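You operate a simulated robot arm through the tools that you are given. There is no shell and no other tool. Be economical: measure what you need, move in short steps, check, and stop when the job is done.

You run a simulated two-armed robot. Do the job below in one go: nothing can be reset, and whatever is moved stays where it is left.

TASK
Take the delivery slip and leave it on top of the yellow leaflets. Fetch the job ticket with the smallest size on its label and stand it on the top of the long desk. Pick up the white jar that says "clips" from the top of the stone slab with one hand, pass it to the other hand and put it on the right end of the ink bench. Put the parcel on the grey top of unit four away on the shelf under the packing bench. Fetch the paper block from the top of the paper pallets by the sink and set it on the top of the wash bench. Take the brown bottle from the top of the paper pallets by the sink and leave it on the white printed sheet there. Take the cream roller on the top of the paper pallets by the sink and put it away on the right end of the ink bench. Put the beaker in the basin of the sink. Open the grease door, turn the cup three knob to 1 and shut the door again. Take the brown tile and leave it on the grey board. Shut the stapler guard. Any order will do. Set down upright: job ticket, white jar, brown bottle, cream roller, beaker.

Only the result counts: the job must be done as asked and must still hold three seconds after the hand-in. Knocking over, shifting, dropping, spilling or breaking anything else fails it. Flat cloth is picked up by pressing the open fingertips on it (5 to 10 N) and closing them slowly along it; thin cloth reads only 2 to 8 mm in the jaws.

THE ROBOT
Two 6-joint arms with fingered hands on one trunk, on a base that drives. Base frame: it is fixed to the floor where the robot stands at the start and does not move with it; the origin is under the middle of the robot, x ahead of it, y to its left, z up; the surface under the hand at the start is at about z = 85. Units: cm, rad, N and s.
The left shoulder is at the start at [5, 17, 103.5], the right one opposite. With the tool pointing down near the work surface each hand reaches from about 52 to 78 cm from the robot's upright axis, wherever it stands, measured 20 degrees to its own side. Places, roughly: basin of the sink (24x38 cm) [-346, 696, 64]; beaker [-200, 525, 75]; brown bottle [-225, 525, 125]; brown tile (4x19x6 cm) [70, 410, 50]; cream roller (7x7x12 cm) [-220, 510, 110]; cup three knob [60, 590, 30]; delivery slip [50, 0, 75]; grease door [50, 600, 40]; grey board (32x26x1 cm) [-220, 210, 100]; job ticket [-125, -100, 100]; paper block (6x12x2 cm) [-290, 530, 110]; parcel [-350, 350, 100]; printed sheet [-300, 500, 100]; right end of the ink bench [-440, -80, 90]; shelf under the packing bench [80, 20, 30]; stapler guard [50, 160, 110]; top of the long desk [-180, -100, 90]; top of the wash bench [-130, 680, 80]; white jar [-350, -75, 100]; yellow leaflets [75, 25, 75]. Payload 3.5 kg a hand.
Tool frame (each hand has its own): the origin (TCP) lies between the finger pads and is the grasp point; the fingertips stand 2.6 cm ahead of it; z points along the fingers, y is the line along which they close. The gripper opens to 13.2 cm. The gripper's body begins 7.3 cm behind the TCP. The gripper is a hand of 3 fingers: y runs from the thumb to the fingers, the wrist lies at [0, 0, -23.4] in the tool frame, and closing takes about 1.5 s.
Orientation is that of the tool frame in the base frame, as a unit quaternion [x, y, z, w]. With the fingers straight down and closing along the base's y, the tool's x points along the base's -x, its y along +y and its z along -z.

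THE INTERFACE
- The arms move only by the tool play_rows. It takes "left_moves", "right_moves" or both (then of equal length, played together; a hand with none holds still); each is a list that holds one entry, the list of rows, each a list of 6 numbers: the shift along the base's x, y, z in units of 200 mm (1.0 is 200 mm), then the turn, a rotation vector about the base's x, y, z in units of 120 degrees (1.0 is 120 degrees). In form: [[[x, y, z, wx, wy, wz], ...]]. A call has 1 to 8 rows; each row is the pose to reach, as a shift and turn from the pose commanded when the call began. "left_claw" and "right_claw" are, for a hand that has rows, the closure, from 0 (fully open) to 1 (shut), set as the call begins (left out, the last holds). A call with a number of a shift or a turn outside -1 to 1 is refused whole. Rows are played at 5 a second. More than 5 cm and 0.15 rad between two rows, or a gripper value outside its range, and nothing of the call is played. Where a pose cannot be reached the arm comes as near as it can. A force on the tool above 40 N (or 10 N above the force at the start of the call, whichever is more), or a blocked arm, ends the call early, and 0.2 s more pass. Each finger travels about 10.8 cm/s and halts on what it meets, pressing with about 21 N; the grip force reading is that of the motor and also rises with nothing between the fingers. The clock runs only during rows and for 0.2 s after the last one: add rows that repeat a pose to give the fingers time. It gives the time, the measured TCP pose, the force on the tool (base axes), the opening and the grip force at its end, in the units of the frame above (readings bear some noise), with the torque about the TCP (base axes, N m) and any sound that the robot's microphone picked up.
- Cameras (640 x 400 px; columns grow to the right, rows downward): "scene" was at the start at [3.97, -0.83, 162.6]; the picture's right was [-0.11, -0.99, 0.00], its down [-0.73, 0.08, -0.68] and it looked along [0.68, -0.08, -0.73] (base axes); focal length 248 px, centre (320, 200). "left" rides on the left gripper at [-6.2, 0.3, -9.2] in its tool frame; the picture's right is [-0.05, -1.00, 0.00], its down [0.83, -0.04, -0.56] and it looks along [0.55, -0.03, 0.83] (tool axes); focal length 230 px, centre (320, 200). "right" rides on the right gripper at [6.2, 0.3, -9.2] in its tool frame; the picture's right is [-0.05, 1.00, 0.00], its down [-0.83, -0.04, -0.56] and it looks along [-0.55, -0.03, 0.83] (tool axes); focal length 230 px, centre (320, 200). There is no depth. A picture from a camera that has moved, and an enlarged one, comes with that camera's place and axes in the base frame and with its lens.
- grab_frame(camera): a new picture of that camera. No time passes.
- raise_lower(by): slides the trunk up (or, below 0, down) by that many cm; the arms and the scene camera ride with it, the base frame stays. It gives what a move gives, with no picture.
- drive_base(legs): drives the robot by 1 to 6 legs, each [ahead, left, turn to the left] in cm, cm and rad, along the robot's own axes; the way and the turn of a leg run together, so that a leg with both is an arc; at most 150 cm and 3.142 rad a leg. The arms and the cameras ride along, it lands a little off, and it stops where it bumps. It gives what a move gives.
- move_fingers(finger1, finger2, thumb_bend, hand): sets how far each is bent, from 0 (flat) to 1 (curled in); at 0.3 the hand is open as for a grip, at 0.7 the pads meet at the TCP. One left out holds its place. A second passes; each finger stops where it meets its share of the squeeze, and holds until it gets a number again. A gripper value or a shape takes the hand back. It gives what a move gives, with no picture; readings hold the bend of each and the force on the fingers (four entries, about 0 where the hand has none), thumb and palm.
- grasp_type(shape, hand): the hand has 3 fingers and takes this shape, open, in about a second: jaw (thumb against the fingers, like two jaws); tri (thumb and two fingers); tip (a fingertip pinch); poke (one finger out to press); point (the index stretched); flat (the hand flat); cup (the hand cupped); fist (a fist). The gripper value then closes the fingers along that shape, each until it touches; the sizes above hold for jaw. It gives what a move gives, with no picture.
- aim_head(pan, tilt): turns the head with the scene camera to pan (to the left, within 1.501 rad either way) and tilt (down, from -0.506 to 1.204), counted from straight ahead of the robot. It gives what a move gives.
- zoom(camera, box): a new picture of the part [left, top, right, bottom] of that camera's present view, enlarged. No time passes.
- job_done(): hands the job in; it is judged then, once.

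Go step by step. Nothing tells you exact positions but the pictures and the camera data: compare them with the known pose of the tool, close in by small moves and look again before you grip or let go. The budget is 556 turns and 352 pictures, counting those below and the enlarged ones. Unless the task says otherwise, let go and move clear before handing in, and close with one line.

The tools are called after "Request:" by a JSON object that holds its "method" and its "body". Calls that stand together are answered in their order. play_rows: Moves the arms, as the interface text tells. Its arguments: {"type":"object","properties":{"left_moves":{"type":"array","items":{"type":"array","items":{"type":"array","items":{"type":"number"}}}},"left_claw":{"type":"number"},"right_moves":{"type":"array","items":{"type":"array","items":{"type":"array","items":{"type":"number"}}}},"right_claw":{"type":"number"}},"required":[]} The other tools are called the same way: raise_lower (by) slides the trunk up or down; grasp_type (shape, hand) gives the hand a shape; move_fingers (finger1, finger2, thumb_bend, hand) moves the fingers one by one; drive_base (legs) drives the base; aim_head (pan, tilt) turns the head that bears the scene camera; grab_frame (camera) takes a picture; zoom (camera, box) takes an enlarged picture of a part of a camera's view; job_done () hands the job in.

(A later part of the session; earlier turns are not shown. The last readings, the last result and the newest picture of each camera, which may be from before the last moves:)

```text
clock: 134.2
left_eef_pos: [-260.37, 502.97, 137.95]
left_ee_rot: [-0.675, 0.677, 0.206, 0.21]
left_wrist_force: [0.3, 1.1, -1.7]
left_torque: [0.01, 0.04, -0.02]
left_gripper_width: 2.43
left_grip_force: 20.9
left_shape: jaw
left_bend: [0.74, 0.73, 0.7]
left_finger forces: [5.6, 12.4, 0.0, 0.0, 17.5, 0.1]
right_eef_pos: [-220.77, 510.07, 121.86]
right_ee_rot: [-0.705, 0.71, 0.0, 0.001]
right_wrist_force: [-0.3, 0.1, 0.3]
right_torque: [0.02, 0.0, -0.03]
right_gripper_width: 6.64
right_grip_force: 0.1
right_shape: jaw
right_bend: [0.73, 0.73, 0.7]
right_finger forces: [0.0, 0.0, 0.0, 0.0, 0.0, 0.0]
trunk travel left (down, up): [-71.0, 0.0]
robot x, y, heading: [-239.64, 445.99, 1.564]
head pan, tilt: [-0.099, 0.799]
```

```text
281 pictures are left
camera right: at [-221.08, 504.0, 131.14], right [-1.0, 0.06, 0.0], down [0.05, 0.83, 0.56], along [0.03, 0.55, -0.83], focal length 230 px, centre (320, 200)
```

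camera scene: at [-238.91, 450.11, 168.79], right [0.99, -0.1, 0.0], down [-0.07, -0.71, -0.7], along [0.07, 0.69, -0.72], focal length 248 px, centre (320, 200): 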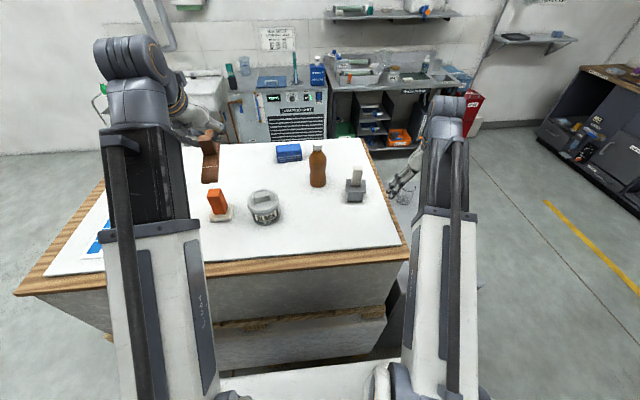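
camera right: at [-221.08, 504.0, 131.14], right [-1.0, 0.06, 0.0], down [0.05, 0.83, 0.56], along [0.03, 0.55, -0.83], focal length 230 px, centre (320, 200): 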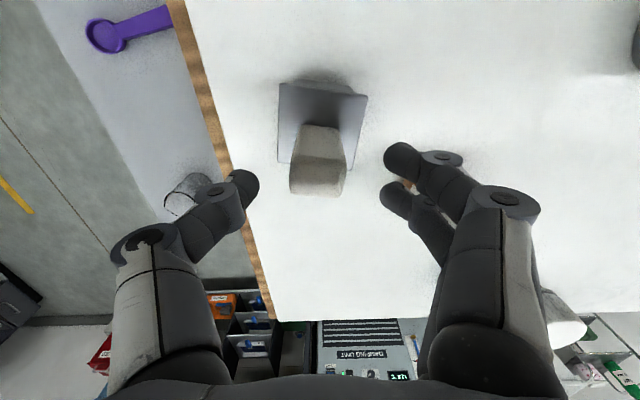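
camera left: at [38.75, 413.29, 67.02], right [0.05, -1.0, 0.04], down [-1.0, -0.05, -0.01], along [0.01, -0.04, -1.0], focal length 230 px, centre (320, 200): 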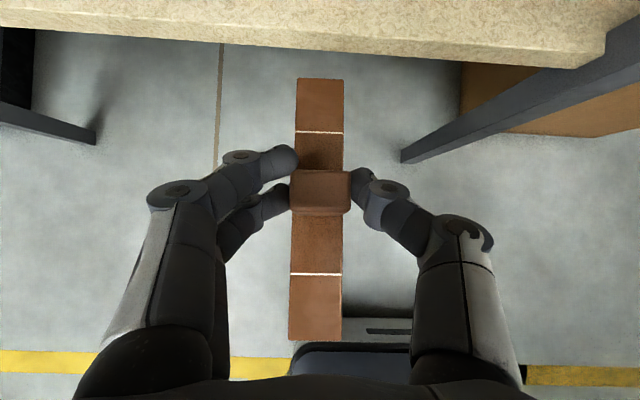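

Well aligned. Descend 4.9 cm and close.

Request:
{"method": "play_rows", "body": {"right_moves": [[[0.005, 0, -0.1, 0, 0, 0], [0.005, 0, -0.2, 0, 0, 0], [0.005, 0, -0.24, 0, 0, 0]]]}}

Request:
{"method": "play_rows", "body": {"right_moves": [[[0, 0, 0, 0, 0, 0], [0, 0, 0, 0, 0, 0], [0, 0, 0, 0, 0, 0], [0, 0, 0, 0, 0, 0], [0, 0, 0, 0, 0, 0]]], "right_claw": 1}}

Request:
{"method": "play_rows", "body": {"right_moves": [[[0, 0, 0.1, 0, 0, 0], [0, 0, 0.25, 0, 0, 0], [0, 0, 0.4, 0, 0, 0], [0, 0, 0.55, 0, 0, 0]]]}}

Request:
{"method": "grab_frame", "body": {"camera": "right"}}

```text
clock: 135.0
left_eef_pos: [-260.43, 503.07, 138.01]
left_ee_rot: [-0.674, 0.677, 0.205, 0.211]
left_wrist_force: [0.1, -0.4, -0.1]
left_torque: [0.0, -0.01, -0.01]
left_gripper_width: 2.41
left_grip_force: 20.4
left_shape: jaw
left_bend: [0.74, 0.73, 0.7]
left_finger forces: [5.6, 12.4, 0.1, 0.0, 17.5, 0.0]
right_eef_pos: [-220.48, 509.97, 117.19]
right_ee_rot: [-0.704, 0.71, -0.001, 0.001]
right_wrist_force: [0.4, -0.3, 0.4]
right_torque: [0.01, 0.02, 0.02]
right_gripper_width: 6.66
right_grip_force: 0.0
right_shape: jaw
right_bend: [0.73, 0.73, 0.7]
right_finger forces: [0.1, 0.0, 0.0, 0.0, 0.0, 0.0]
trunk travel left (down, up): [-71.0, 0.0]
robot x, y, heading: [-239.82, 446.04, 1.568]
head pan, tilt: [-0.099, 0.799]
```

```text
clock: 136.2
left_eef_pos: [-260.39, 503.14, 138.05]
left_ee_rot: [-0.675, 0.677, 0.206, 0.21]
left_wrist_force: [-0.1, 0.3, -1.2]
left_torque: [-0.02, 0.0, 0.0]
left_gripper_width: 2.41
left_grip_force: 20.7
left_shape: jaw
left_bend: [0.74, 0.73, 0.7]
left_finger forces: [5.6, 12.5, 0.0, 0.1, 17.6, 0.0]
right_eef_pos: [-220.59, 510.05, 117.17]
right_ee_rot: [-0.705, 0.709, -0.001, 0.0]
right_wrist_force: [0.3, 0.7, 0.0]
right_torque: [-0.01, -0.01, 0.0]
right_gripper_width: 2.63
right_grip_force: 21.1
right_shape: jaw
right_bend: [0.73, 0.73, 0.7]
right_finger forces: [8.3, 9.8, 0.0, 0.0, 18.5, 0.1]
trunk travel left (down, up): [-71.0, 0.0]
robot x, y, heading: [-239.7, 446.01, 1.565]
head pan, tilt: [-0.099, 0.799]
```

```text
clock: 137.2
left_eef_pos: [-260.47, 503.08, 138.01]
left_ee_rot: [-0.675, 0.677, 0.206, 0.21]
left_wrist_force: [-0.7, 0.0, -0.8]
left_torque: [-0.02, 0.0, 0.03]
left_gripper_width: 2.44
left_grip_force: 21.6
left_shape: jaw
left_bend: [0.74, 0.73, 0.7]
left_finger forces: [5.6, 12.5, 0.0, 0.0, 17.4, 0.0]
right_eef_pos: [-220.65, 510.46, 127.62]
right_ee_rot: [-0.705, 0.709, 0.001, 0.003]
right_wrist_force: [-0.3, -0.6, -2.9]
right_torque: [0.01, 0.02, 0.0]
right_gripper_width: 2.61
right_grip_force: 20.5
right_shape: jaw
right_bend: [0.73, 0.73, 0.7]
right_finger forces: [8.3, 9.9, 0.1, 0.0, 18.4, 0.1]
right hand out of reach, approached as far as the arm can: row 4
trunk travel left (down, up): [-71.0, 0.0]
robot x, y, heading: [-240.04, 445.63, 1.563]
head pan, tilt: [-0.099, 0.799]
```

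```text
280 pictures are left
camera right: at [-221.0, 504.33, 136.8], right [-1.0, 0.06, 0.0], down [0.05, 0.83, 0.56], along [0.03, 0.56, -0.83], focal length 230 px, centre (320, 200)
```

right: 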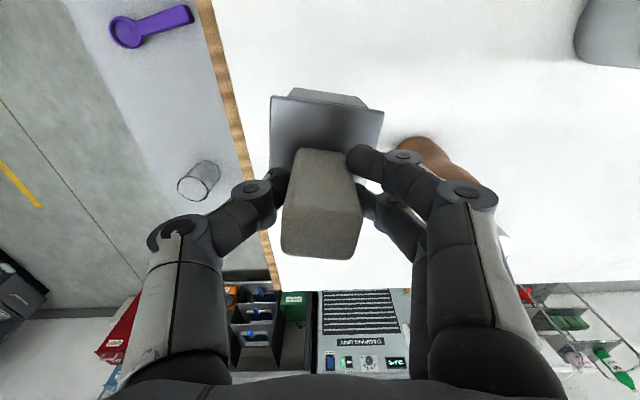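

The roller is held upright. I'll pull the hand back and return along the aisle to x≈-12, then check.

Request:
{"method": "play_rows", "body": {"right_moves": [[[0, -0.1, 0.05, 0, 0, 0], [0, -0.25, 0.15, 0, 0, 0], [0, -0.4, 0.3, 0, 0, 0], [0, -0.55, 0.4, 0, 0, 0]]]}}

Request:
{"method": "drive_base", "body": {"legs": [[0, -115, 0.005], [0, -112, 0]]}}

Request:
{"method": "drive_base", "body": {"legs": [[-150, 0, 0]]}}

```text
clock: 138.2
left_eef_pos: [-260.49, 503.07, 138.11]
left_ee_rot: [-0.674, 0.678, 0.205, 0.211]
left_wrist_force: [0.0, -0.4, -1.4]
left_torque: [-0.02, 0.0, 0.02]
left_gripper_width: 2.43
left_grip_force: 20.5
left_shape: jaw
left_bend: [0.74, 0.73, 0.71]
left_finger forces: [5.6, 12.6, 0.0, 0.0, 17.5, 0.0]
right_eef_pos: [-220.15, 505.23, 126.74]
right_ee_rot: [-0.705, 0.709, 0.012, 0.014]
right_wrist_force: [-0.3, 0.5, -2.1]
right_torque: [0.0, 0.0, -0.01]
right_gripper_width: 2.62
right_grip_force: 20.6
right_shape: jaw
right_bend: [0.73, 0.73, 0.7]
right_finger forces: [8.4, 9.8, 0.0, 0.0, 18.6, 0.0]
right hand out of reach, approached as far as the arm can: row 1, 2, 3, 4
trunk travel left (down, up): [-71.0, 0.0]
robot x, y, heading: [-239.44, 445.76, 1.566]
head pan, tilt: [-0.099, 0.799]
```

```text
clock: 142.8
left_eef_pos: [-164.09, 503.52, 137.92]
left_ee_rot: [-0.666, 0.685, 0.203, 0.214]
left_wrist_force: [-0.1, -0.5, -1.2]
left_torque: [-0.01, -0.02, -0.01]
left_gripper_width: 2.43
left_grip_force: 20.5
left_shape: jaw
left_bend: [0.74, 0.73, 0.71]
left_finger forces: [5.6, 12.7, 0.0, 0.0, 17.2, 0.0]
right_eef_pos: [-123.85, 504.61, 126.81]
right_ee_rot: [-0.696, 0.718, 0.011, 0.015]
right_wrist_force: [-0.9, 0.1, -2.4]
right_torque: [0.01, 0.02, 0.0]
right_gripper_width: 2.63
right_grip_force: 20.9
right_shape: jaw
right_bend: [0.73, 0.73, 0.7]
right_finger forces: [8.6, 10.5, 0.1, 0.0, 19.1, 0.0]
trunk travel left (down, up): [-71.0, 0.0]
robot x, y, heading: [-145.1, 445.64, 1.543]
head pan, tilt: [-0.099, 0.799]
stopped in leg 1: the robot was blocked; the commanded pose is now the measured one
```

```text
clock: 146.0
left_eef_pos: [-167.28, 459.5, 137.95]
left_ee_rot: [-0.672, 0.68, 0.204, 0.212]
left_wrist_force: [-0.4, 1.0, -1.7]
left_torque: [-0.03, -0.01, 0.0]
left_gripper_width: 2.35
left_grip_force: 21.6
left_shape: jaw
left_bend: [0.75, 0.73, 0.71]
left_finger forces: [4.3, 13.4, 0.0, 0.1, 16.2, 0.0]
right_eef_pos: [-127.04, 461.4, 126.74]
right_ee_rot: [-0.702, 0.712, 0.009, 0.014]
right_wrist_force: [0.1, 0.3, -2.3]
right_torque: [-0.05, -0.03, -0.03]
right_gripper_width: 2.61
right_grip_force: 20.5
right_shape: jaw
right_bend: [0.73, 0.73, 0.7]
right_finger forces: [8.1, 10.7, 0.1, 0.1, 19.2, 0.0]
trunk travel left (down, up): [-71.0, 0.0]
robot x, y, heading: [-146.84, 401.63, 1.563]
head pan, tilt: [-0.099, 0.799]
stopped in leg 1: the robot was blocked; the commanded pose is now the measured one
```

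The table corner blocked me, then the backing leg stopped at the press side. I'll go forward to y≈456 and retry to the right.

Request:
{"method": "drive_base", "body": {"legs": [[55, 0, 0], [0, -132, 0]]}}

Request:
{"method": "grab_frame", "body": {"camera": "right"}}

Request:
{"method": "grab_frame", "body": {"camera": "left"}}

```text
clock: 155.3
left_eef_pos: [-32.92, 510.42, 138.08]
left_ee_rot: [-0.664, 0.688, 0.202, 0.213]
left_wrist_force: [0.1, 0.0, -1.2]
left_torque: [-0.01, -0.01, 0.02]
left_gripper_width: 2.33
left_grip_force: 20.9
left_shape: jaw
left_bend: [0.75, 0.73, 0.71]
left_finger forces: [3.3, 13.4, 0.1, 0.0, 15.9, 0.1]
right_eef_pos: [7.51, 511.31, 126.88]
right_ee_rot: [-0.692, 0.722, 0.011, 0.014]
right_wrist_force: [0.3, -0.1, -3.1]
right_torque: [-0.04, 0.01, 0.0]
right_gripper_width: 2.62
right_grip_force: 20.7
right_shape: jaw
right_bend: [0.73, 0.73, 0.7]
right_finger forces: [7.6, 10.8, 0.0, 0.1, 19.0, 0.0]
trunk travel left (down, up): [-71.0, 0.0]
robot x, y, heading: [-13.94, 453.02, 1.537]
head pan, tilt: [-0.099, 0.799]
```

```text
279 pictures are left
camera right: at [6.8, 504.92, 135.83], right [-1.0, 0.09, 0.0], down [0.07, 0.81, 0.59], along [0.06, 0.58, -0.81], focal length 230 px, centre (320, 200)
```

right: 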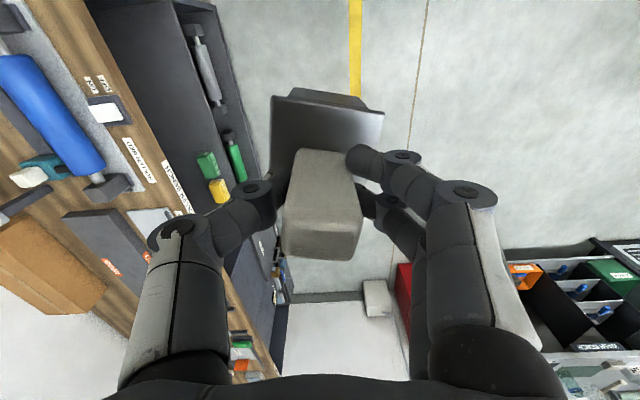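

```text
278 pictures are left
camera left: at [-33.18, 510.3, 149.19], right [1.0, 0.0, 0.04], down [0.0, -1.0, -0.01], along [0.04, 0.01, -1.0], focal length 230 px, centre (320, 200)
```

left: 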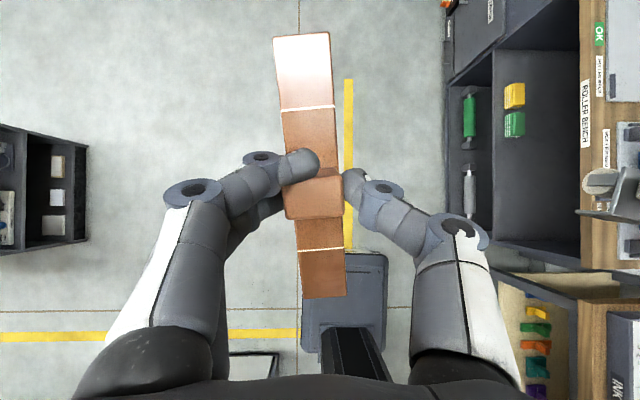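

Both objects are still held (the tile has twisted slightly). Straighten and back down the aisle.

Request:
{"method": "drive_base", "body": {"legs": [[0, 0, 0.034], [-120, 0, 0]]}}

Request:
{"method": "drive_base", "body": {"legs": [[-120, 0, 0], [-110, 0, 0]]}}

Request:
{"method": "aim_head", "body": {"pan": 1.0, "tilt": 0.5}}

Request:
{"method": "grab_frame", "body": {"camera": "scene"}}

```text
clock: 161.7
left_eef_pos: [-35.15, 391.13, 138.25]
left_ee_rot: [-0.67, 0.682, 0.204, 0.212]
left_wrist_force: [0.2, -0.1, -1.3]
left_torque: [0.02, 0.01, -0.03]
left_gripper_width: 2.35
left_grip_force: 21.3
left_shape: jaw
left_bend: [0.75, 0.73, 0.71]
left_finger forces: [3.3, 13.5, 0.0, 0.1, 15.7, 0.0]
right_eef_pos: [5.15, 392.65, 126.83]
right_ee_rot: [-0.7, 0.714, 0.012, 0.015]
right_wrist_force: [-0.2, 0.1, -2.2]
right_torque: [0.02, 0.01, 0.0]
right_gripper_width: 2.61
right_grip_force: 20.9
right_shape: jaw
right_bend: [0.73, 0.73, 0.7]
right_finger forces: [7.6, 10.8, 0.0, 0.0, 18.9, 0.1]
trunk travel left (down, up): [-71.0, 0.0]
robot x, y, heading: [-15.21, 333.95, 1.553]
head pan, tilt: [-0.099, 0.799]
```

```text
clock: 173.0
left_eef_pos: [-35.62, 161.42, 138.11]
left_ee_rot: [-0.673, 0.678, 0.205, 0.212]
left_wrist_force: [0.5, 0.1, -1.6]
left_torque: [-0.01, -0.03, 0.0]
left_gripper_width: 2.33
left_grip_force: 21.1
left_shape: jaw
left_bend: [0.75, 0.73, 0.71]
left_finger forces: [3.2, 13.7, 0.0, 0.0, 15.6, 0.0]
right_eef_pos: [4.82, 163.76, 126.94]
right_ee_rot: [-0.704, 0.71, 0.013, 0.016]
right_wrist_force: [-0.2, 0.6, -1.4]
right_torque: [-0.01, 0.01, -0.02]
right_gripper_width: 2.65
right_grip_force: 20.9
right_shape: jaw
right_bend: [0.73, 0.73, 0.7]
right_finger forces: [7.6, 10.8, 0.0, 0.0, 19.0, 0.0]
trunk travel left (down, up): [-71.0, 0.0]
robot x, y, heading: [-15.3, 104.49, 1.567]
head pan, tilt: [-0.099, 0.799]
```

```text
clock: 174.3
left_eef_pos: [-35.59, 161.46, 138.0]
left_ee_rot: [-0.674, 0.678, 0.206, 0.211]
left_wrist_force: [0.6, 0.4, -0.9]
left_torque: [-0.02, 0.0, 0.0]
left_gripper_width: 2.3
left_grip_force: 20.9
left_shape: jaw
left_bend: [0.75, 0.73, 0.71]
left_finger forces: [3.2, 13.6, 0.0, 0.0, 15.6, 0.0]
right_eef_pos: [4.81, 163.63, 126.76]
right_ee_rot: [-0.703, 0.711, 0.011, 0.015]
right_wrist_force: [-1.3, 1.2, -1.8]
right_torque: [0.0, 0.01, 0.01]
right_gripper_width: 2.61
right_grip_force: 21.6
right_shape: jaw
right_bend: [0.73, 0.73, 0.7]
right_finger forces: [7.6, 10.8, 0.0, 0.1, 18.9, 0.1]
trunk travel left (down, up): [-71.0, 0.0]
robot x, y, heading: [-14.94, 104.5, 1.565]
head pan, tilt: [1.0, 0.499]
```

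```text
277 pictures are left
camera scene: at [-22.6, 105.63, 171.38], right [0.54, 0.84, 0.0], down [0.4, -0.26, -0.88], along [-0.74, 0.48, -0.48], focal length 248 px, centre (320, 200)
```

scene: 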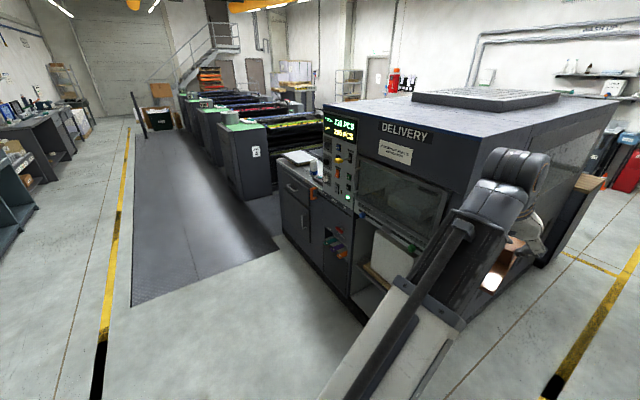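

The counter top beside the delivery console is at (-220,210). I'll drive left along y≈104 and look.

Request:
{"method": "drive_base", "body": {"legs": [[0, 90, 0], [0, 85, 0]]}}

Request:
{"method": "aim_head", "body": {"pan": 0.2, "tilt": 0.55}}

Request:
{"method": "grab_frame", "body": {"camera": "scene"}}

```text
clock: 183.1
left_eef_pos: [-208.36, 162.57, 138.11]
left_ee_rot: [-0.671, 0.68, 0.205, 0.213]
left_wrist_force: [0.8, 1.6, -1.4]
left_torque: [0.0, 0.01, -0.01]
left_gripper_width: 2.33
left_grip_force: 21.2
left_shape: jaw
left_bend: [0.75, 0.73, 0.71]
left_finger forces: [3.3, 13.6, 0.1, 0.1, 15.6, 0.0]
right_eef_pos: [-167.95, 164.51, 126.86]
right_ee_rot: [-0.7, 0.714, 0.011, 0.015]
right_wrist_force: [-0.2, 0.0, -2.4]
right_torque: [0.02, -0.03, 0.03]
right_gripper_width: 2.6
right_grip_force: 21.5
right_shape: jaw
right_bend: [0.73, 0.73, 0.7]
right_finger forces: [7.6, 10.8, 0.0, 0.0, 18.9, 0.0]
trunk travel left (down, up): [-71.0, 0.0]
robot x, y, heading: [-187.96, 105.36, 1.557]
head pan, tilt: [1.0, 0.499]
```

```text
clock: 184.2
left_eef_pos: [-208.29, 162.6, 138.1]
left_ee_rot: [-0.67, 0.681, 0.204, 0.212]
left_wrist_force: [-0.1, 0.1, -1.3]
left_torque: [-0.01, -0.01, -0.01]
left_gripper_width: 2.32
left_grip_force: 21.0
left_shape: jaw
left_bend: [0.75, 0.73, 0.71]
left_finger forces: [3.3, 13.5, 0.1, 0.0, 15.7, 0.0]
right_eef_pos: [-167.93, 164.37, 126.77]
right_ee_rot: [-0.701, 0.713, 0.011, 0.014]
right_wrist_force: [-0.3, 0.3, -2.7]
right_torque: [0.0, -0.02, 0.0]
right_gripper_width: 2.57
right_grip_force: 20.9
right_shape: jaw
right_bend: [0.73, 0.73, 0.7]
right_finger forces: [7.6, 10.8, 0.0, 0.0, 18.9, 0.0]
trunk travel left (down, up): [-71.0, 0.0]
robot x, y, heading: [-188.38, 105.48, 1.556]
head pan, tilt: [0.201, 0.55]
```

```text
276 pictures are left
camera scene: at [-189.77, 110.3, 170.93], right [0.98, 0.19, 0.0], down [0.1, -0.51, -0.85], along [-0.16, 0.84, -0.52], focal length 248 px, centre (320, 200)
```

scene: 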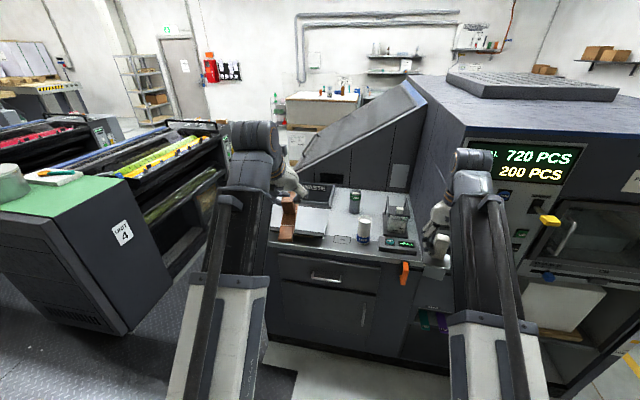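

Request:
{"method": "zoom", "body": {"camera": "scene", "box": [250, 170, 450, 295]}}

Request:
{"method": "grab_frame", "body": {"camera": "left"}}

```text
3.20 times, centred on (350, 232) of scene
camera zoom: at [-189.77, 110.3, 170.93], right [0.98, 0.19, 0.0], down [0.1, -0.51, -0.85], along [-0.16, 0.84, -0.52], focal length 793 px, centre (224, 96)
```

zoom: 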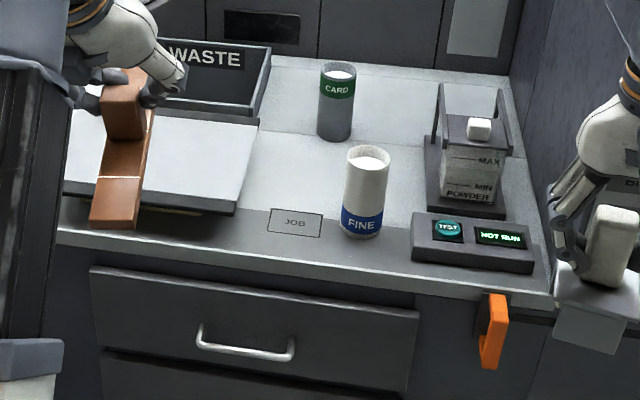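

```text
274 pictures are left
camera left: at [-208.52, 162.37, 149.17], right [1.0, 0.03, 0.04], down [0.03, -1.0, -0.01], along [0.04, 0.01, -1.0], focal length 230 px, centre (320, 200)
```

left: 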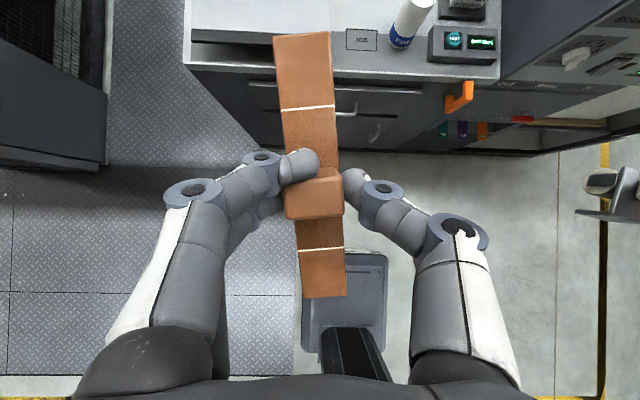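

The grey board is at about x -236…-204, y 195–219, z≈100. I'll approach: forward 28, left 8.

Request:
{"method": "drive_base", "body": {"legs": [[0, 8, 0.014], [26, 0, 0]]}}

Request:
{"method": "zoom", "body": {"camera": "scene", "box": [160, 150, 480, 350]}}

Request:
{"method": "grab_frame", "body": {"camera": "left"}}

```text
clock: 186.8
left_eef_pos: [-216.9, 188.19, 138.03]
left_ee_rot: [-0.676, 0.676, 0.206, 0.21]
left_wrist_force: [0.6, 0.8, -1.1]
left_torque: [-0.03, 0.01, 0.0]
left_gripper_width: 2.34
left_grip_force: 21.3
left_shape: jaw
left_bend: [0.75, 0.73, 0.71]
left_finger forces: [3.2, 13.6, 0.0, 0.0, 15.7, 0.0]
right_eef_pos: [-176.78, 190.73, 126.82]
right_ee_rot: [-0.705, 0.709, 0.011, 0.015]
right_wrist_force: [-0.6, 0.0, -2.3]
right_torque: [0.02, 0.02, 0.01]
right_gripper_width: 2.58
right_grip_force: 20.5
right_shape: jaw
right_bend: [0.73, 0.73, 0.7]
right_finger forces: [7.6, 10.8, 0.0, 0.0, 18.9, 0.0]
trunk travel left (down, up): [-71.0, 0.0]
robot x, y, heading: [-196.32, 131.58, 1.566]
head pan, tilt: [0.201, 0.55]
```

```text
2.00 times, centred on (320, 250) of scene
camera zoom: at [-197.85, 136.36, 170.92], right [0.98, 0.2, 0.0], down [0.1, -0.51, -0.85], along [-0.17, 0.83, -0.52], focal length 496 px, centre (320, 100)
```

zoom: 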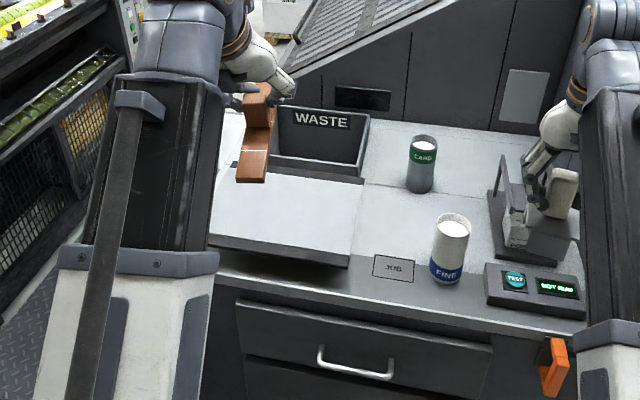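

```text
272 pictures are left
camera left: at [-217.24, 188.17, 149.12], right [1.0, 0.04, 0.04], down [0.04, -1.0, -0.01], along [0.04, 0.01, -1.0], focal length 230 px, centre (320, 200)
```

left: 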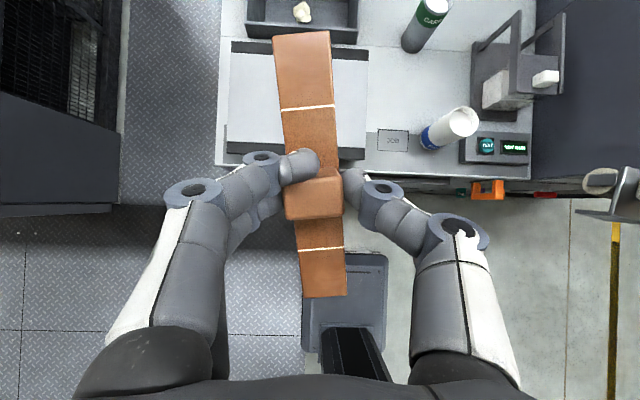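

The board's top is at about z=96, centre (-220,212). I'll move the tile over it, levelling the pitch by +10°.

Request:
{"method": "play_rows", "body": {"left_moves": [[[0, 0.2, 0, 0.02, 0, 0], [-0.02, 0.4, -0.05, 0.04, 0, 0], [-0.05, 0.6, -0.2, 0.06, 0, 0], [-0.08, 0.75, -0.4, 0.08, 0, 0], [-0.1, 0.9, -0.6, 0.08, 0, 0], [-0.12, 1, -0.8, 0.08, 0, 0], [-0.12, 1, -1, 0.08, 0, 0]]]}}

Request:
{"method": "grab_frame", "body": {"camera": "left"}}

Request:
{"method": "zoom", "body": {"camera": "scene", "box": [200, 170, 400, 295]}}

```text
refused: row 3 steps farther than a row can; nothing moved
```

```text
271 pictures are left
camera left: at [-217.24, 188.17, 149.12], right [1.0, 0.04, 0.04], down [0.04, -1.0, -0.01], along [0.04, 0.01, -1.0], focal length 230 px, centre (320, 200)
```

left: 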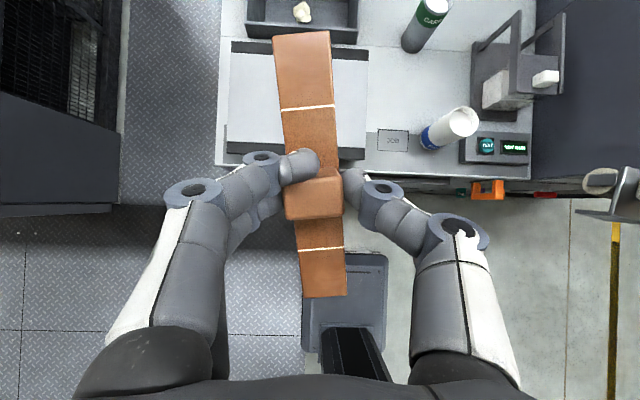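

```text
3.20 times, centred on (300, 232) of scene
camera zoom: at [-197.85, 136.36, 170.92], right [0.98, 0.2, 0.0], down [0.1, -0.51, -0.85], along [-0.17, 0.83, -0.52], focal length 793 px, centre (384, 96)
```

zoom: 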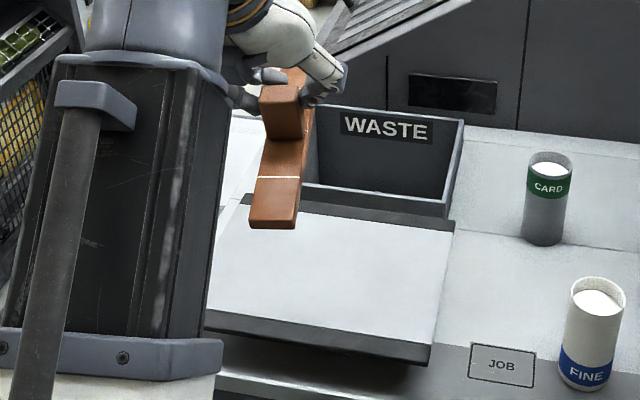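

Request:
{"method": "play_rows", "body": {"left_moves": [[[0, 0.15, 0, 0.02, 0, 0], [-0.02, 0.35, -0.05, 0.04, 0, 0], [-0.04, 0.5, -0.18, 0.06, 0, 0], [-0.06, 0.65, -0.36, 0.08, 0, 0], [-0.08, 0.8, -0.54, 0.08, 0, 0], [-0.1, 0.9, -0.75, 0.08, 0, 0], [-0.12, 0.95, -0.98, 0.08, 0, 0]]]}}

Request:
{"method": "play_rows", "body": {"left_moves": [[[0, 0.05, -0.15, 0, 0, 0], [0, 0.1, -0.35, 0, 0, 0]]]}}

Request:
{"method": "grab_frame", "body": {"camera": "left"}}

Request:
{"method": "zoom", "body": {"camera": "scene", "box": [200, 170, 400, 295]}}

```text
clock: 188.4
left_eef_pos: [-219.61, 207.12, 118.42]
left_ee_rot: [-0.655, 0.657, 0.262, 0.267]
left_wrist_force: [-0.6, 0.3, -1.0]
left_torque: [-0.01, 0.02, 0.0]
left_gripper_width: 2.3
left_grip_force: 20.7
left_shape: jaw
left_bend: [0.75, 0.72, 0.71]
left_finger forces: [3.1, 13.7, 0.1, 0.0, 15.5, 0.1]
right_eef_pos: [-176.7, 190.58, 126.83]
right_ee_rot: [-0.706, 0.708, 0.011, 0.014]
right_wrist_force: [0.4, -0.1, -1.5]
right_torque: [0.01, -0.01, 0.03]
right_gripper_width: 2.61
right_grip_force: 20.8
right_shape: jaw
right_bend: [0.73, 0.73, 0.7]
right_finger forces: [7.7, 10.7, 0.1, 0.0, 18.9, 0.1]
trunk travel left (down, up): [-71.0, 0.0]
robot x, y, heading: [-195.97, 131.05, 1.571]
head pan, tilt: [0.201, 0.55]
```

```text
clock: 189.0
left_eef_pos: [-219.43, 209.01, 111.54]
left_ee_rot: [-0.655, 0.656, 0.262, 0.268]
left_wrist_force: [-0.2, 0.9, 0.3]
left_torque: [0.0, 0.0, -0.02]
left_gripper_width: 2.28
left_grip_force: 20.9
left_shape: jaw
left_bend: [0.75, 0.72, 0.71]
left_finger forces: [3.1, 13.8, 0.0, 0.1, 15.5, 0.0]
right_eef_pos: [-176.61, 190.51, 126.76]
right_ee_rot: [-0.705, 0.709, 0.011, 0.015]
right_wrist_force: [-0.3, 0.7, -2.0]
right_torque: [0.05, 0.03, 0.0]
right_gripper_width: 2.58
right_grip_force: 20.8
right_shape: jaw
right_bend: [0.73, 0.73, 0.7]
right_finger forces: [7.6, 10.9, 0.1, 0.0, 18.9, 0.1]
trunk travel left (down, up): [-71.0, 0.0]
robot x, y, heading: [-196.29, 131.4, 1.573]
head pan, tilt: [0.201, 0.55]
```

```text
269 pictures are left
camera left: at [-219.64, 206.91, 122.46], right [1.0, 0.03, 0.04], down [0.04, -0.98, -0.18], along [0.04, 0.18, -0.98], focal length 230 px, centre (320, 200)
```

left: 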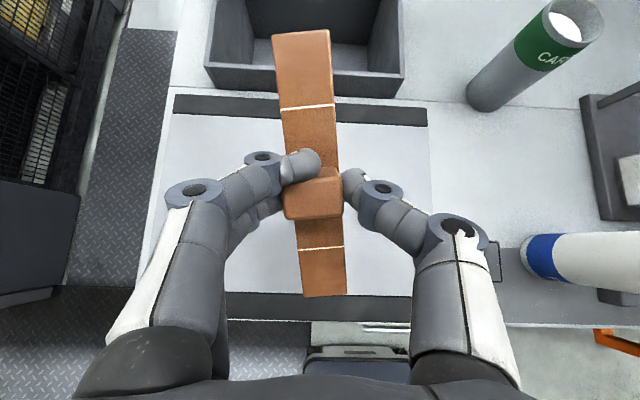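

```text
3.20 times, centred on (300, 232) of scene
camera zoom: at [-197.86, 136.23, 170.93], right [0.98, 0.2, 0.0], down [0.1, -0.51, -0.85], along [-0.17, 0.84, -0.52], focal length 793 px, centre (384, 96)
```

zoom: 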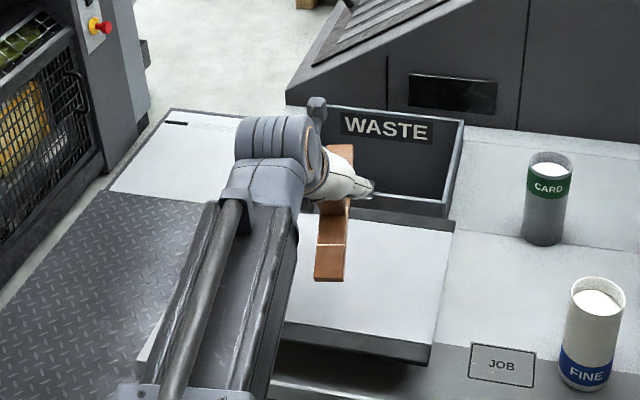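

The tile tilts far-end-up by about 20° in the grip. I'll level it by pitching the hand down 20° and shift 2.5 cm further.

Request:
{"method": "play_rows", "body": {"left_moves": [[[0, 0.04, 0, -0.06, 0, 0], [0, 0.08, 0, -0.12, 0, 0], [0, 0.12, -0.1, -0.16, 0, 0]]]}}

Request:
{"method": "grab_frame", "body": {"camera": "left"}}

Request:
{"method": "zoom", "body": {"camera": "scene", "box": [240, 190, 360, 265]}}

```text
clock: 189.8
left_eef_pos: [-219.47, 211.45, 109.43]
left_ee_rot: [-0.69, 0.692, 0.148, 0.153]
left_wrist_force: [0.2, 0.0, -1.6]
left_torque: [0.0, 0.01, 0.02]
left_gripper_width: 2.29
left_grip_force: 21.1
left_shape: jaw
left_bend: [0.75, 0.72, 0.71]
left_finger forces: [2.8, 13.7, 0.0, 0.1, 15.3, 0.1]
right_eef_pos: [-176.66, 190.44, 126.84]
right_ee_rot: [-0.705, 0.709, 0.011, 0.015]
right_wrist_force: [-0.7, -0.5, -2.5]
right_torque: [0.02, 0.03, 0.01]
right_gripper_width: 2.58
right_grip_force: 20.9
right_shape: jaw
right_bend: [0.73, 0.73, 0.7]
right_finger forces: [7.6, 10.8, 0.1, 0.0, 18.9, 0.1]
trunk travel left (down, up): [-71.0, 0.0]
robot x, y, heading: [-196.05, 131.26, 1.565]
head pan, tilt: [0.201, 0.55]
```

```text
267 pictures are left
camera left: at [-219.74, 213.19, 120.47], right [1.0, 0.04, 0.03], down [0.04, -0.99, 0.16], along [0.04, -0.16, -0.99], focal length 230 px, centre (320, 200)
```

left: 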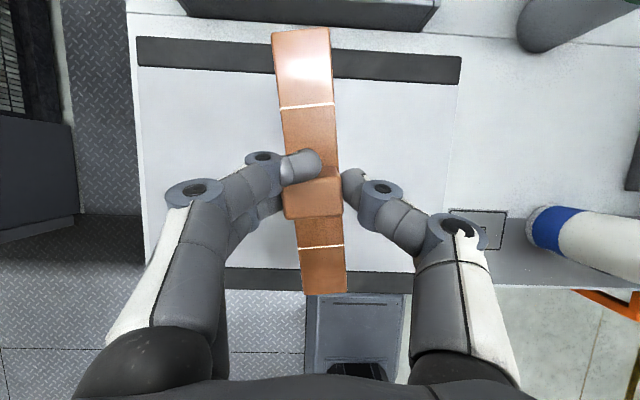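

```text
5.33 times, centred on (300, 228) of scene
camera zoom: at [-197.86, 136.26, 170.93], right [0.98, 0.2, 0.0], down [0.1, -0.51, -0.85], along [-0.17, 0.84, -0.52], focal length 1321 px, centre (427, 53)
```

zoom: 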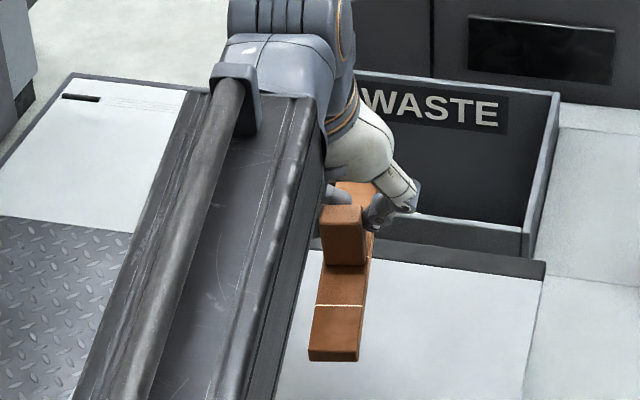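

The tile is now level. Board top z≈97; lower about 7 cm until contact.

Request:
{"method": "play_rows", "body": {"left_moves": [[[0, 0, -0.15, 0, 0, 0], [0, 0, -0.28, 0, 0, 0], [0, 0, -0.32, 0, 0, 0]]]}}

Request:
{"method": "zoom", "body": {"camera": "scene", "box": [240, 190, 360, 265]}}

```text
clock: 190.6
left_eef_pos: [-219.42, 211.55, 103.19]
left_ee_rot: [-0.69, 0.692, 0.149, 0.153]
left_wrist_force: [-0.4, 0.2, -0.4]
left_torque: [-0.03, 0.01, 0.01]
left_gripper_width: 2.29
left_grip_force: 21.2
left_shape: jaw
left_bend: [0.75, 0.72, 0.71]
left_finger forces: [4.2, 14.0, 0.0, 0.0, 15.5, 0.0]
right_eef_pos: [-176.72, 190.56, 126.88]
right_ee_rot: [-0.705, 0.708, 0.011, 0.015]
right_wrist_force: [0.3, -0.3, -1.7]
right_torque: [0.0, -0.01, -0.03]
right_gripper_width: 2.6
right_grip_force: 21.0
right_shape: jaw
right_bend: [0.73, 0.73, 0.7]
right_finger forces: [7.7, 10.9, 0.0, 0.0, 19.0, 0.0]
trunk travel left (down, up): [-71.0, 0.0]
robot x, y, heading: [-196.16, 131.44, 1.567]
head pan, tilt: [0.201, 0.55]
```

```text
5.33 times, centred on (300, 228) of scene
camera zoom: at [-197.85, 136.21, 170.93], right [0.98, 0.2, 0.0], down [0.1, -0.51, -0.85], along [-0.17, 0.84, -0.52], focal length 1321 px, centre (427, 53)
```

zoom: 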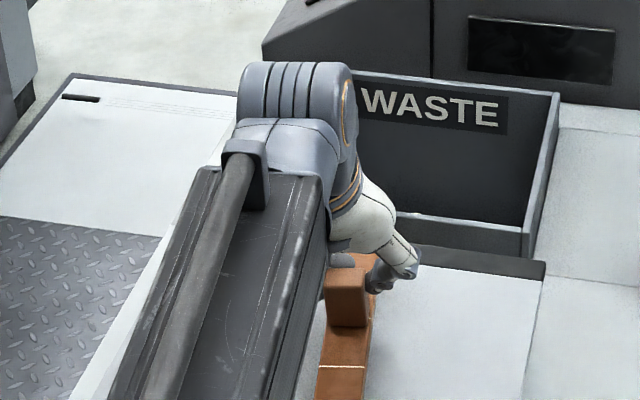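

Nearly in contact; lower a bit more.

Request:
{"method": "play_rows", "body": {"left_moves": [[[0, 0, -0.02, 0, 0, 0], [0, 0, -0.04, 0, 0, 0]]]}}

Request:
{"method": "zoom", "body": {"camera": "left", "box": [200, 0, 440, 150]}}

```text
clock: 191.2
left_eef_pos: [-219.46, 211.55, 102.37]
left_ee_rot: [-0.69, 0.691, 0.149, 0.155]
left_wrist_force: [-0.5, 1.7, 5.9]
left_torque: [-0.12, 0.06, -0.08]
left_gripper_width: 2.33
left_grip_force: 21.6
left_shape: jaw
left_bend: [0.75, 0.73, 0.71]
left_finger forces: [9.0, 14.9, 0.0, 0.0, 16.1, 0.0]
right_eef_pos: [-176.66, 190.53, 126.99]
right_ee_rot: [-0.705, 0.709, 0.012, 0.015]
right_wrist_force: [0.3, -0.4, -3.5]
right_torque: [0.03, -0.03, 0.0]
right_gripper_width: 2.59
right_grip_force: 20.9
right_shape: jaw
right_bend: [0.73, 0.73, 0.7]
right_finger forces: [7.6, 10.8, 0.1, 0.1, 18.9, 0.0]
trunk travel left (down, up): [-71.0, 0.0]
robot x, y, heading: [-196.23, 131.19, 1.573]
head pan, tilt: [0.201, 0.55]
```

```text
2.67 times, centred on (320, 75) of left
camera zoom: at [-219.65, 213.25, 113.39], right [1.0, 0.04, 0.03], down [0.04, -0.99, 0.16], along [0.03, -0.15, -0.99], focal length 614 px, centre (320, 533)
```

zoom: 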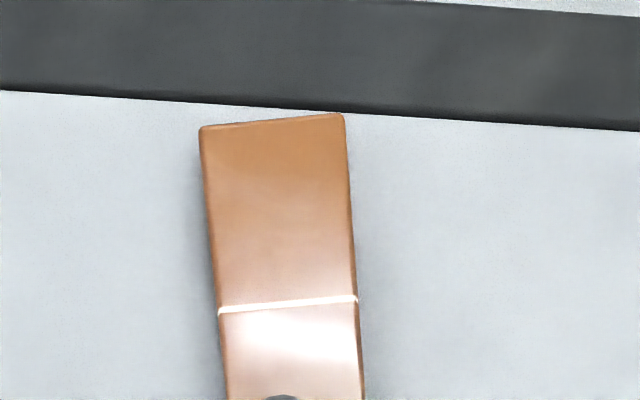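

Contact made, tile within the board. Release and lift away.

Request:
{"method": "play_rows", "body": {"left_moves": [[[0, 0, 0, 0, 0, 0], [0, 0, 0, 0, 0, 0], [0, 0, 0, 0, 0, 0], [0, 0, 0, 0, 0, 0]]], "left_claw": 0.5}}

Request:
{"method": "play_rows", "body": {"left_moves": [[[0, -0.04, 0.15, 0, 0, 0], [0, -0.1, 0.35, 0, 0, 0], [0, -0.2, 0.55, 0, 0, 0], [0, -0.35, 0.75, 0, 0, 0], [0, -0.5, 0.85, 0, 0, 0]]]}}

Request:
{"method": "grab_frame", "body": {"camera": "left"}}

```text
clock: 192.2
left_eef_pos: [-219.52, 211.66, 102.3]
left_ee_rot: [-0.69, 0.691, 0.149, 0.153]
left_wrist_force: [0.2, 0.9, -1.1]
left_torque: [-0.01, 0.01, 0.0]
left_gripper_width: 6.56
left_grip_force: 0.1
left_shape: jaw
left_bend: [0.73, 0.73, 0.7]
left_finger forces: [0.0, 0.0, 0.1, 0.0, 0.0, 0.1]
right_eef_pos: [-176.67, 190.47, 126.9]
right_ee_rot: [-0.705, 0.709, 0.011, 0.015]
right_wrist_force: [0.1, -0.2, -2.1]
right_torque: [0.0, 0.01, -0.02]
right_gripper_width: 2.58
right_grip_force: 20.9
right_shape: jaw
right_bend: [0.73, 0.73, 0.7]
right_finger forces: [7.7, 10.8, 0.0, 0.0, 18.9, 0.0]
trunk travel left (down, up): [-71.0, 0.0]
robot x, y, heading: [-196.01, 131.31, 1.568]
head pan, tilt: [0.201, 0.55]
```

```text
clock: 193.4
left_eef_pos: [-219.18, 201.55, 119.36]
left_ee_rot: [-0.69, 0.691, 0.149, 0.154]
left_wrist_force: [0.4, 0.3, 0.0]
left_torque: [-0.05, 0.0, -0.02]
left_gripper_width: 6.53
left_grip_force: 0.0
left_shape: jaw
left_bend: [0.73, 0.73, 0.7]
left_finger forces: [0.0, 0.1, 0.1, 0.0, 0.1, 0.1]
right_eef_pos: [-176.66, 190.47, 126.86]
right_ee_rot: [-0.705, 0.709, 0.011, 0.015]
right_wrist_force: [-0.7, -0.6, -1.8]
right_torque: [0.01, -0.03, 0.02]
right_gripper_width: 2.61
right_grip_force: 21.3
right_shape: jaw
right_bend: [0.73, 0.73, 0.7]
right_finger forces: [7.6, 10.8, 0.0, 0.0, 18.9, 0.0]
trunk travel left (down, up): [-71.0, 0.0]
robot x, y, heading: [-196.47, 131.13, 1.57]
head pan, tilt: [0.201, 0.55]
```

```text
263 pictures are left
camera left: at [-219.55, 203.26, 130.37], right [1.0, 0.04, 0.03], down [0.04, -0.99, 0.16], along [0.04, -0.16, -0.99], focal length 230 px, centre (320, 200)
```

left: 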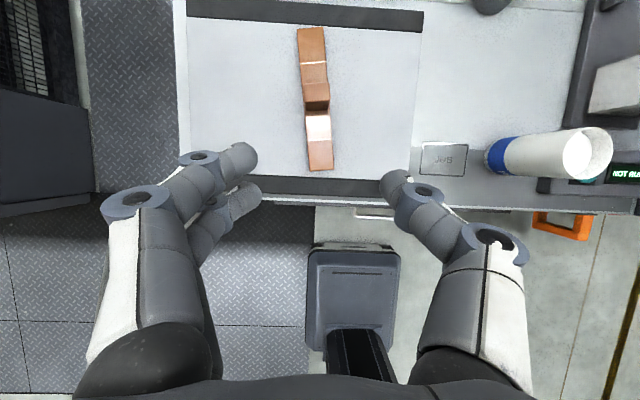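

Tile is on the grey board. I'll restore the left hand, back away and turn to face the other wall (-y).

Request:
{"method": "play_rows", "body": {"left_moves": [[[0, -0.1, 0, -0.06, 0, 0], [0, -0.2, 0, -0.12, 0, 0], [0, -0.3, 0, -0.18, 0, 0], [0, -0.35, 0, -0.2, 0, 0]]], "left_claw": 0}}

Request:
{"method": "drive_base", "body": {"legs": [[-85, 0, 0], [0, 0, 1.57], [0, 0, 1.57]]}}

Request:
{"method": "aim_head", "body": {"pan": 0, "tilt": 0.5}}

Request:
{"method": "grab_frame", "body": {"camera": "scene"}}

Request:
{"method": "aim_head", "body": {"pan": -1.0, "tilt": 0.4}}

Request:
{"method": "grab_frame", "body": {"camera": "scene"}}

```text
clock: 194.4
left_eef_pos: [-219.31, 194.62, 119.32]
left_ee_rot: [0.707, -0.707, -0.001, -0.006]
left_wrist_force: [0.3, -0.5, -0.5]
left_torque: [0.0, 0.01, 0.01]
left_gripper_width: 13.19
left_grip_force: 0.0
left_shape: jaw
left_bend: [0.3, 0.3, 0.3]
left_finger forces: [0.1, 0.1, 0.0, 0.1, 0.0, 0.0]
right_eef_pos: [-176.56, 190.5, 126.81]
right_ee_rot: [-0.705, 0.709, 0.011, 0.015]
right_wrist_force: [-0.6, 0.1, -2.5]
right_torque: [-0.01, 0.04, 0.01]
right_gripper_width: 2.58
right_grip_force: 21.1
right_shape: jaw
right_bend: [0.73, 0.73, 0.7]
right_finger forces: [7.5, 10.7, 0.1, 0.0, 18.9, 0.0]
trunk travel left (down, up): [-71.0, 0.0]
robot x, y, heading: [-196.51, 131.08, 1.565]
head pan, tilt: [0.201, 0.55]
```

```text
clock: 206.6
left_eef_pos: [-171.39, -17.74, 119.4]
left_ee_rot: [0.7, 0.714, -0.007, 0.002]
left_wrist_force: [0.8, 0.8, -0.6]
left_torque: [-0.01, -0.02, 0.01]
left_gripper_width: 13.19
left_grip_force: 0.1
left_shape: jaw
left_bend: [0.3, 0.3, 0.3]
left_finger forces: [0.0, 0.0, 0.1, 0.1, 0.0, 0.0]
right_eef_pos: [-213.97, -14.68, 126.83]
right_ee_rot: [0.701, 0.713, -0.015, 0.012]
right_wrist_force: [0.1, 0.4, -2.6]
right_torque: [-0.02, 0.0, 0.03]
right_gripper_width: 2.45
right_grip_force: 21.7
right_shape: jaw
right_bend: [0.74, 0.73, 0.7]
right_finger forces: [5.3, 12.4, 0.1, 0.0, 17.9, 0.0]
trunk travel left (down, up): [-71.0, 0.0]
robot x, y, heading: [-195.89, 44.95, -1.55]
head pan, tilt: [0.201, 0.55]
```

```text
clock: 207.3
left_eef_pos: [-171.42, -17.73, 119.28]
left_ee_rot: [0.7, 0.714, -0.007, 0.002]
left_wrist_force: [0.8, 0.7, -0.6]
left_torque: [0.01, 0.02, -0.01]
left_gripper_width: 13.19
left_grip_force: 0.1
left_shape: jaw
left_bend: [0.3, 0.3, 0.3]
left_finger forces: [0.0, 0.0, 0.0, 0.0, 0.1, 0.1]
right_eef_pos: [-214.01, -14.51, 126.87]
right_ee_rot: [0.701, 0.713, -0.015, 0.012]
right_wrist_force: [-0.5, 0.6, -1.9]
right_torque: [0.01, 0.0, -0.02]
right_gripper_width: 2.47
right_grip_force: 21.2
right_shape: jaw
right_bend: [0.74, 0.73, 0.7]
right_finger forces: [5.2, 12.4, 0.1, 0.0, 17.9, 0.0]
trunk travel left (down, up): [-71.0, 0.0]
robot x, y, heading: [-195.82, 45.51, -1.549]
head pan, tilt: [0.0, 0.499]
```

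```text
262 pictures are left
camera scene: at [-195.64, 40.06, 171.38], right [-1.0, -0.02, 0.0], down [-0.01, 0.48, -0.88], along [0.02, -0.88, -0.48], focal length 248 px, centre (320, 200)
```

scene: 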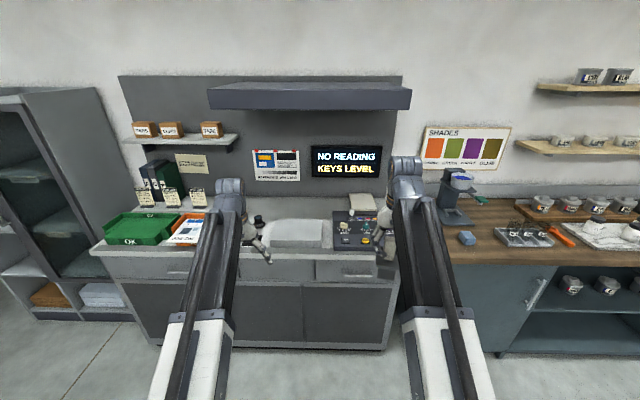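

```text
clock: 208.6
left_eef_pos: [-171.43, -17.79, 119.31]
left_ee_rot: [0.699, 0.715, -0.007, 0.002]
left_wrist_force: [-1.0, 0.2, -0.4]
left_torque: [-0.03, 0.03, 0.0]
left_gripper_width: 13.19
left_grip_force: 0.1
left_shape: jaw
left_bend: [0.3, 0.3, 0.3]
left_finger forces: [0.1, 0.1, 0.0, 0.0, 0.0, 0.1]
right_eef_pos: [-214.06, -14.58, 126.77]
right_ee_rot: [0.701, 0.713, -0.015, 0.011]
right_wrist_force: [-0.6, 0.4, -2.2]
right_torque: [0.03, 0.01, 0.02]
right_gripper_width: 2.47
right_grip_force: 21.0
right_shape: jaw
right_bend: [0.74, 0.73, 0.7]
right_finger forces: [5.3, 12.4, 0.1, 0.0, 17.9, 0.0]
trunk travel left (down, up): [-71.0, 0.0]
robot x, y, heading: [-195.86, 45.08, -1.551]
head pan, tilt: [-1.0, 0.4]
```

```text
261 pictures are left
camera scene: at [-203.52, 43.99, 172.3], right [-0.56, 0.83, 0.0], down [0.32, 0.22, -0.92], along [-0.76, -0.51, -0.39], focal length 248 px, centre (320, 200)
```

scene: 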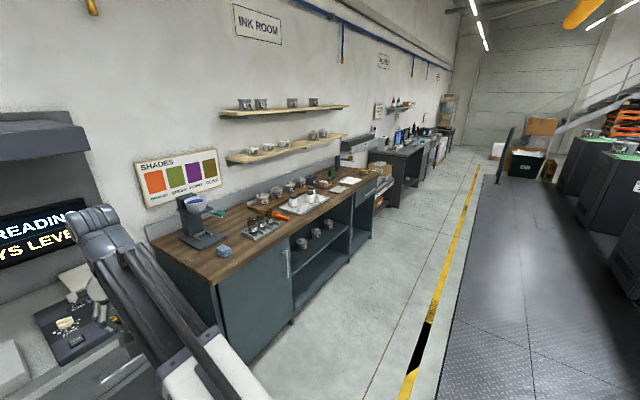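

I see the long desk with job tickets at left, and the ink bench further right (−x). I'll move to the ink bench's right end with the roller.

Request:
{"method": "drive_base", "body": {"legs": [[33, 0, -0.02], [0, -110, 0], [0, -102, 0]]}}

Request:
{"method": "aim_head", "body": {"pan": 0, "tilt": 0.75}}

Request:
{"method": "grab_frame", "body": {"camera": "scene"}}

```text
clock: 220.7
left_eef_pos: [-380.43, -50.84, 119.29]
left_ee_rot: [0.709, 0.705, -0.007, 0.002]
left_wrist_force: [-0.1, 0.5, 0.4]
left_torque: [-0.04, -0.01, 0.01]
left_gripper_width: 13.21
left_grip_force: 0.0
left_shape: jaw
left_bend: [0.3, 0.3, 0.3]
left_finger forces: [0.0, 0.1, 0.1, 0.0, 0.0, 0.0]
right_eef_pos: [-422.91, -46.55, 126.77]
right_ee_rot: [0.71, 0.704, -0.014, 0.012]
right_wrist_force: [0.0, 0.1, -1.8]
right_torque: [0.04, 0.04, 0.0]
right_gripper_width: 2.47
right_grip_force: 20.9
right_shape: jaw
right_bend: [0.74, 0.73, 0.7]
right_finger forces: [5.3, 12.4, 0.1, 0.1, 18.0, 0.1]
trunk travel left (down, up): [-71.0, 0.0]
robot x, y, heading: [-403.46, 12.53, -1.574]
head pan, tilt: [-1.0, 0.4]
```

```text
clock: 222.0
left_eef_pos: [-380.3, -50.88, 119.23]
left_ee_rot: [0.709, 0.706, -0.007, 0.002]
left_wrist_force: [0.6, 0.6, -0.6]
left_torque: [0.0, -0.02, -0.03]
left_gripper_width: 13.16
left_grip_force: 0.1
left_shape: jaw
left_bend: [0.3, 0.3, 0.3]
left_finger forces: [0.0, 0.1, 0.0, 0.0, 0.0, 0.1]
right_eef_pos: [-422.84, -46.75, 126.79]
right_ee_rot: [0.71, 0.704, -0.015, 0.011]
right_wrist_force: [-0.9, 0.4, -1.9]
right_torque: [0.04, 0.0, -0.04]
right_gripper_width: 2.45
right_grip_force: 20.8
right_shape: jaw
right_bend: [0.74, 0.73, 0.7]
right_finger forces: [5.2, 12.4, 0.1, 0.0, 17.9, 0.0]
trunk travel left (down, up): [-71.0, 0.0]
robot x, y, heading: [-403.11, 12.28, -1.577]
head pan, tilt: [0.0, 0.75]
```

```text
260 pictures are left
camera scene: at [-403.17, 8.37, 169.19], right [-1.0, 0.0, 0.0], down [0.0, 0.68, -0.73], along [0.0, -0.73, -0.68], focal length 248 px, centre (320, 200)
```

scene: 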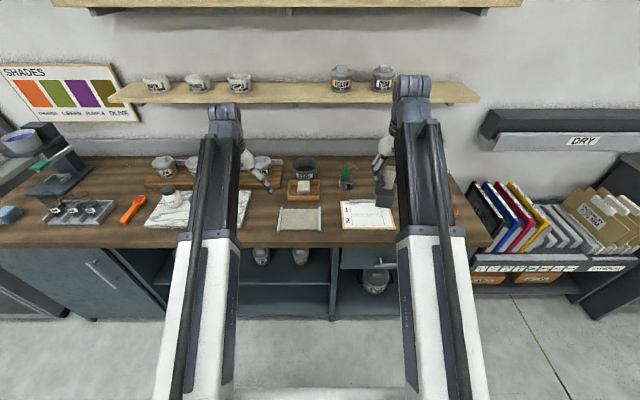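

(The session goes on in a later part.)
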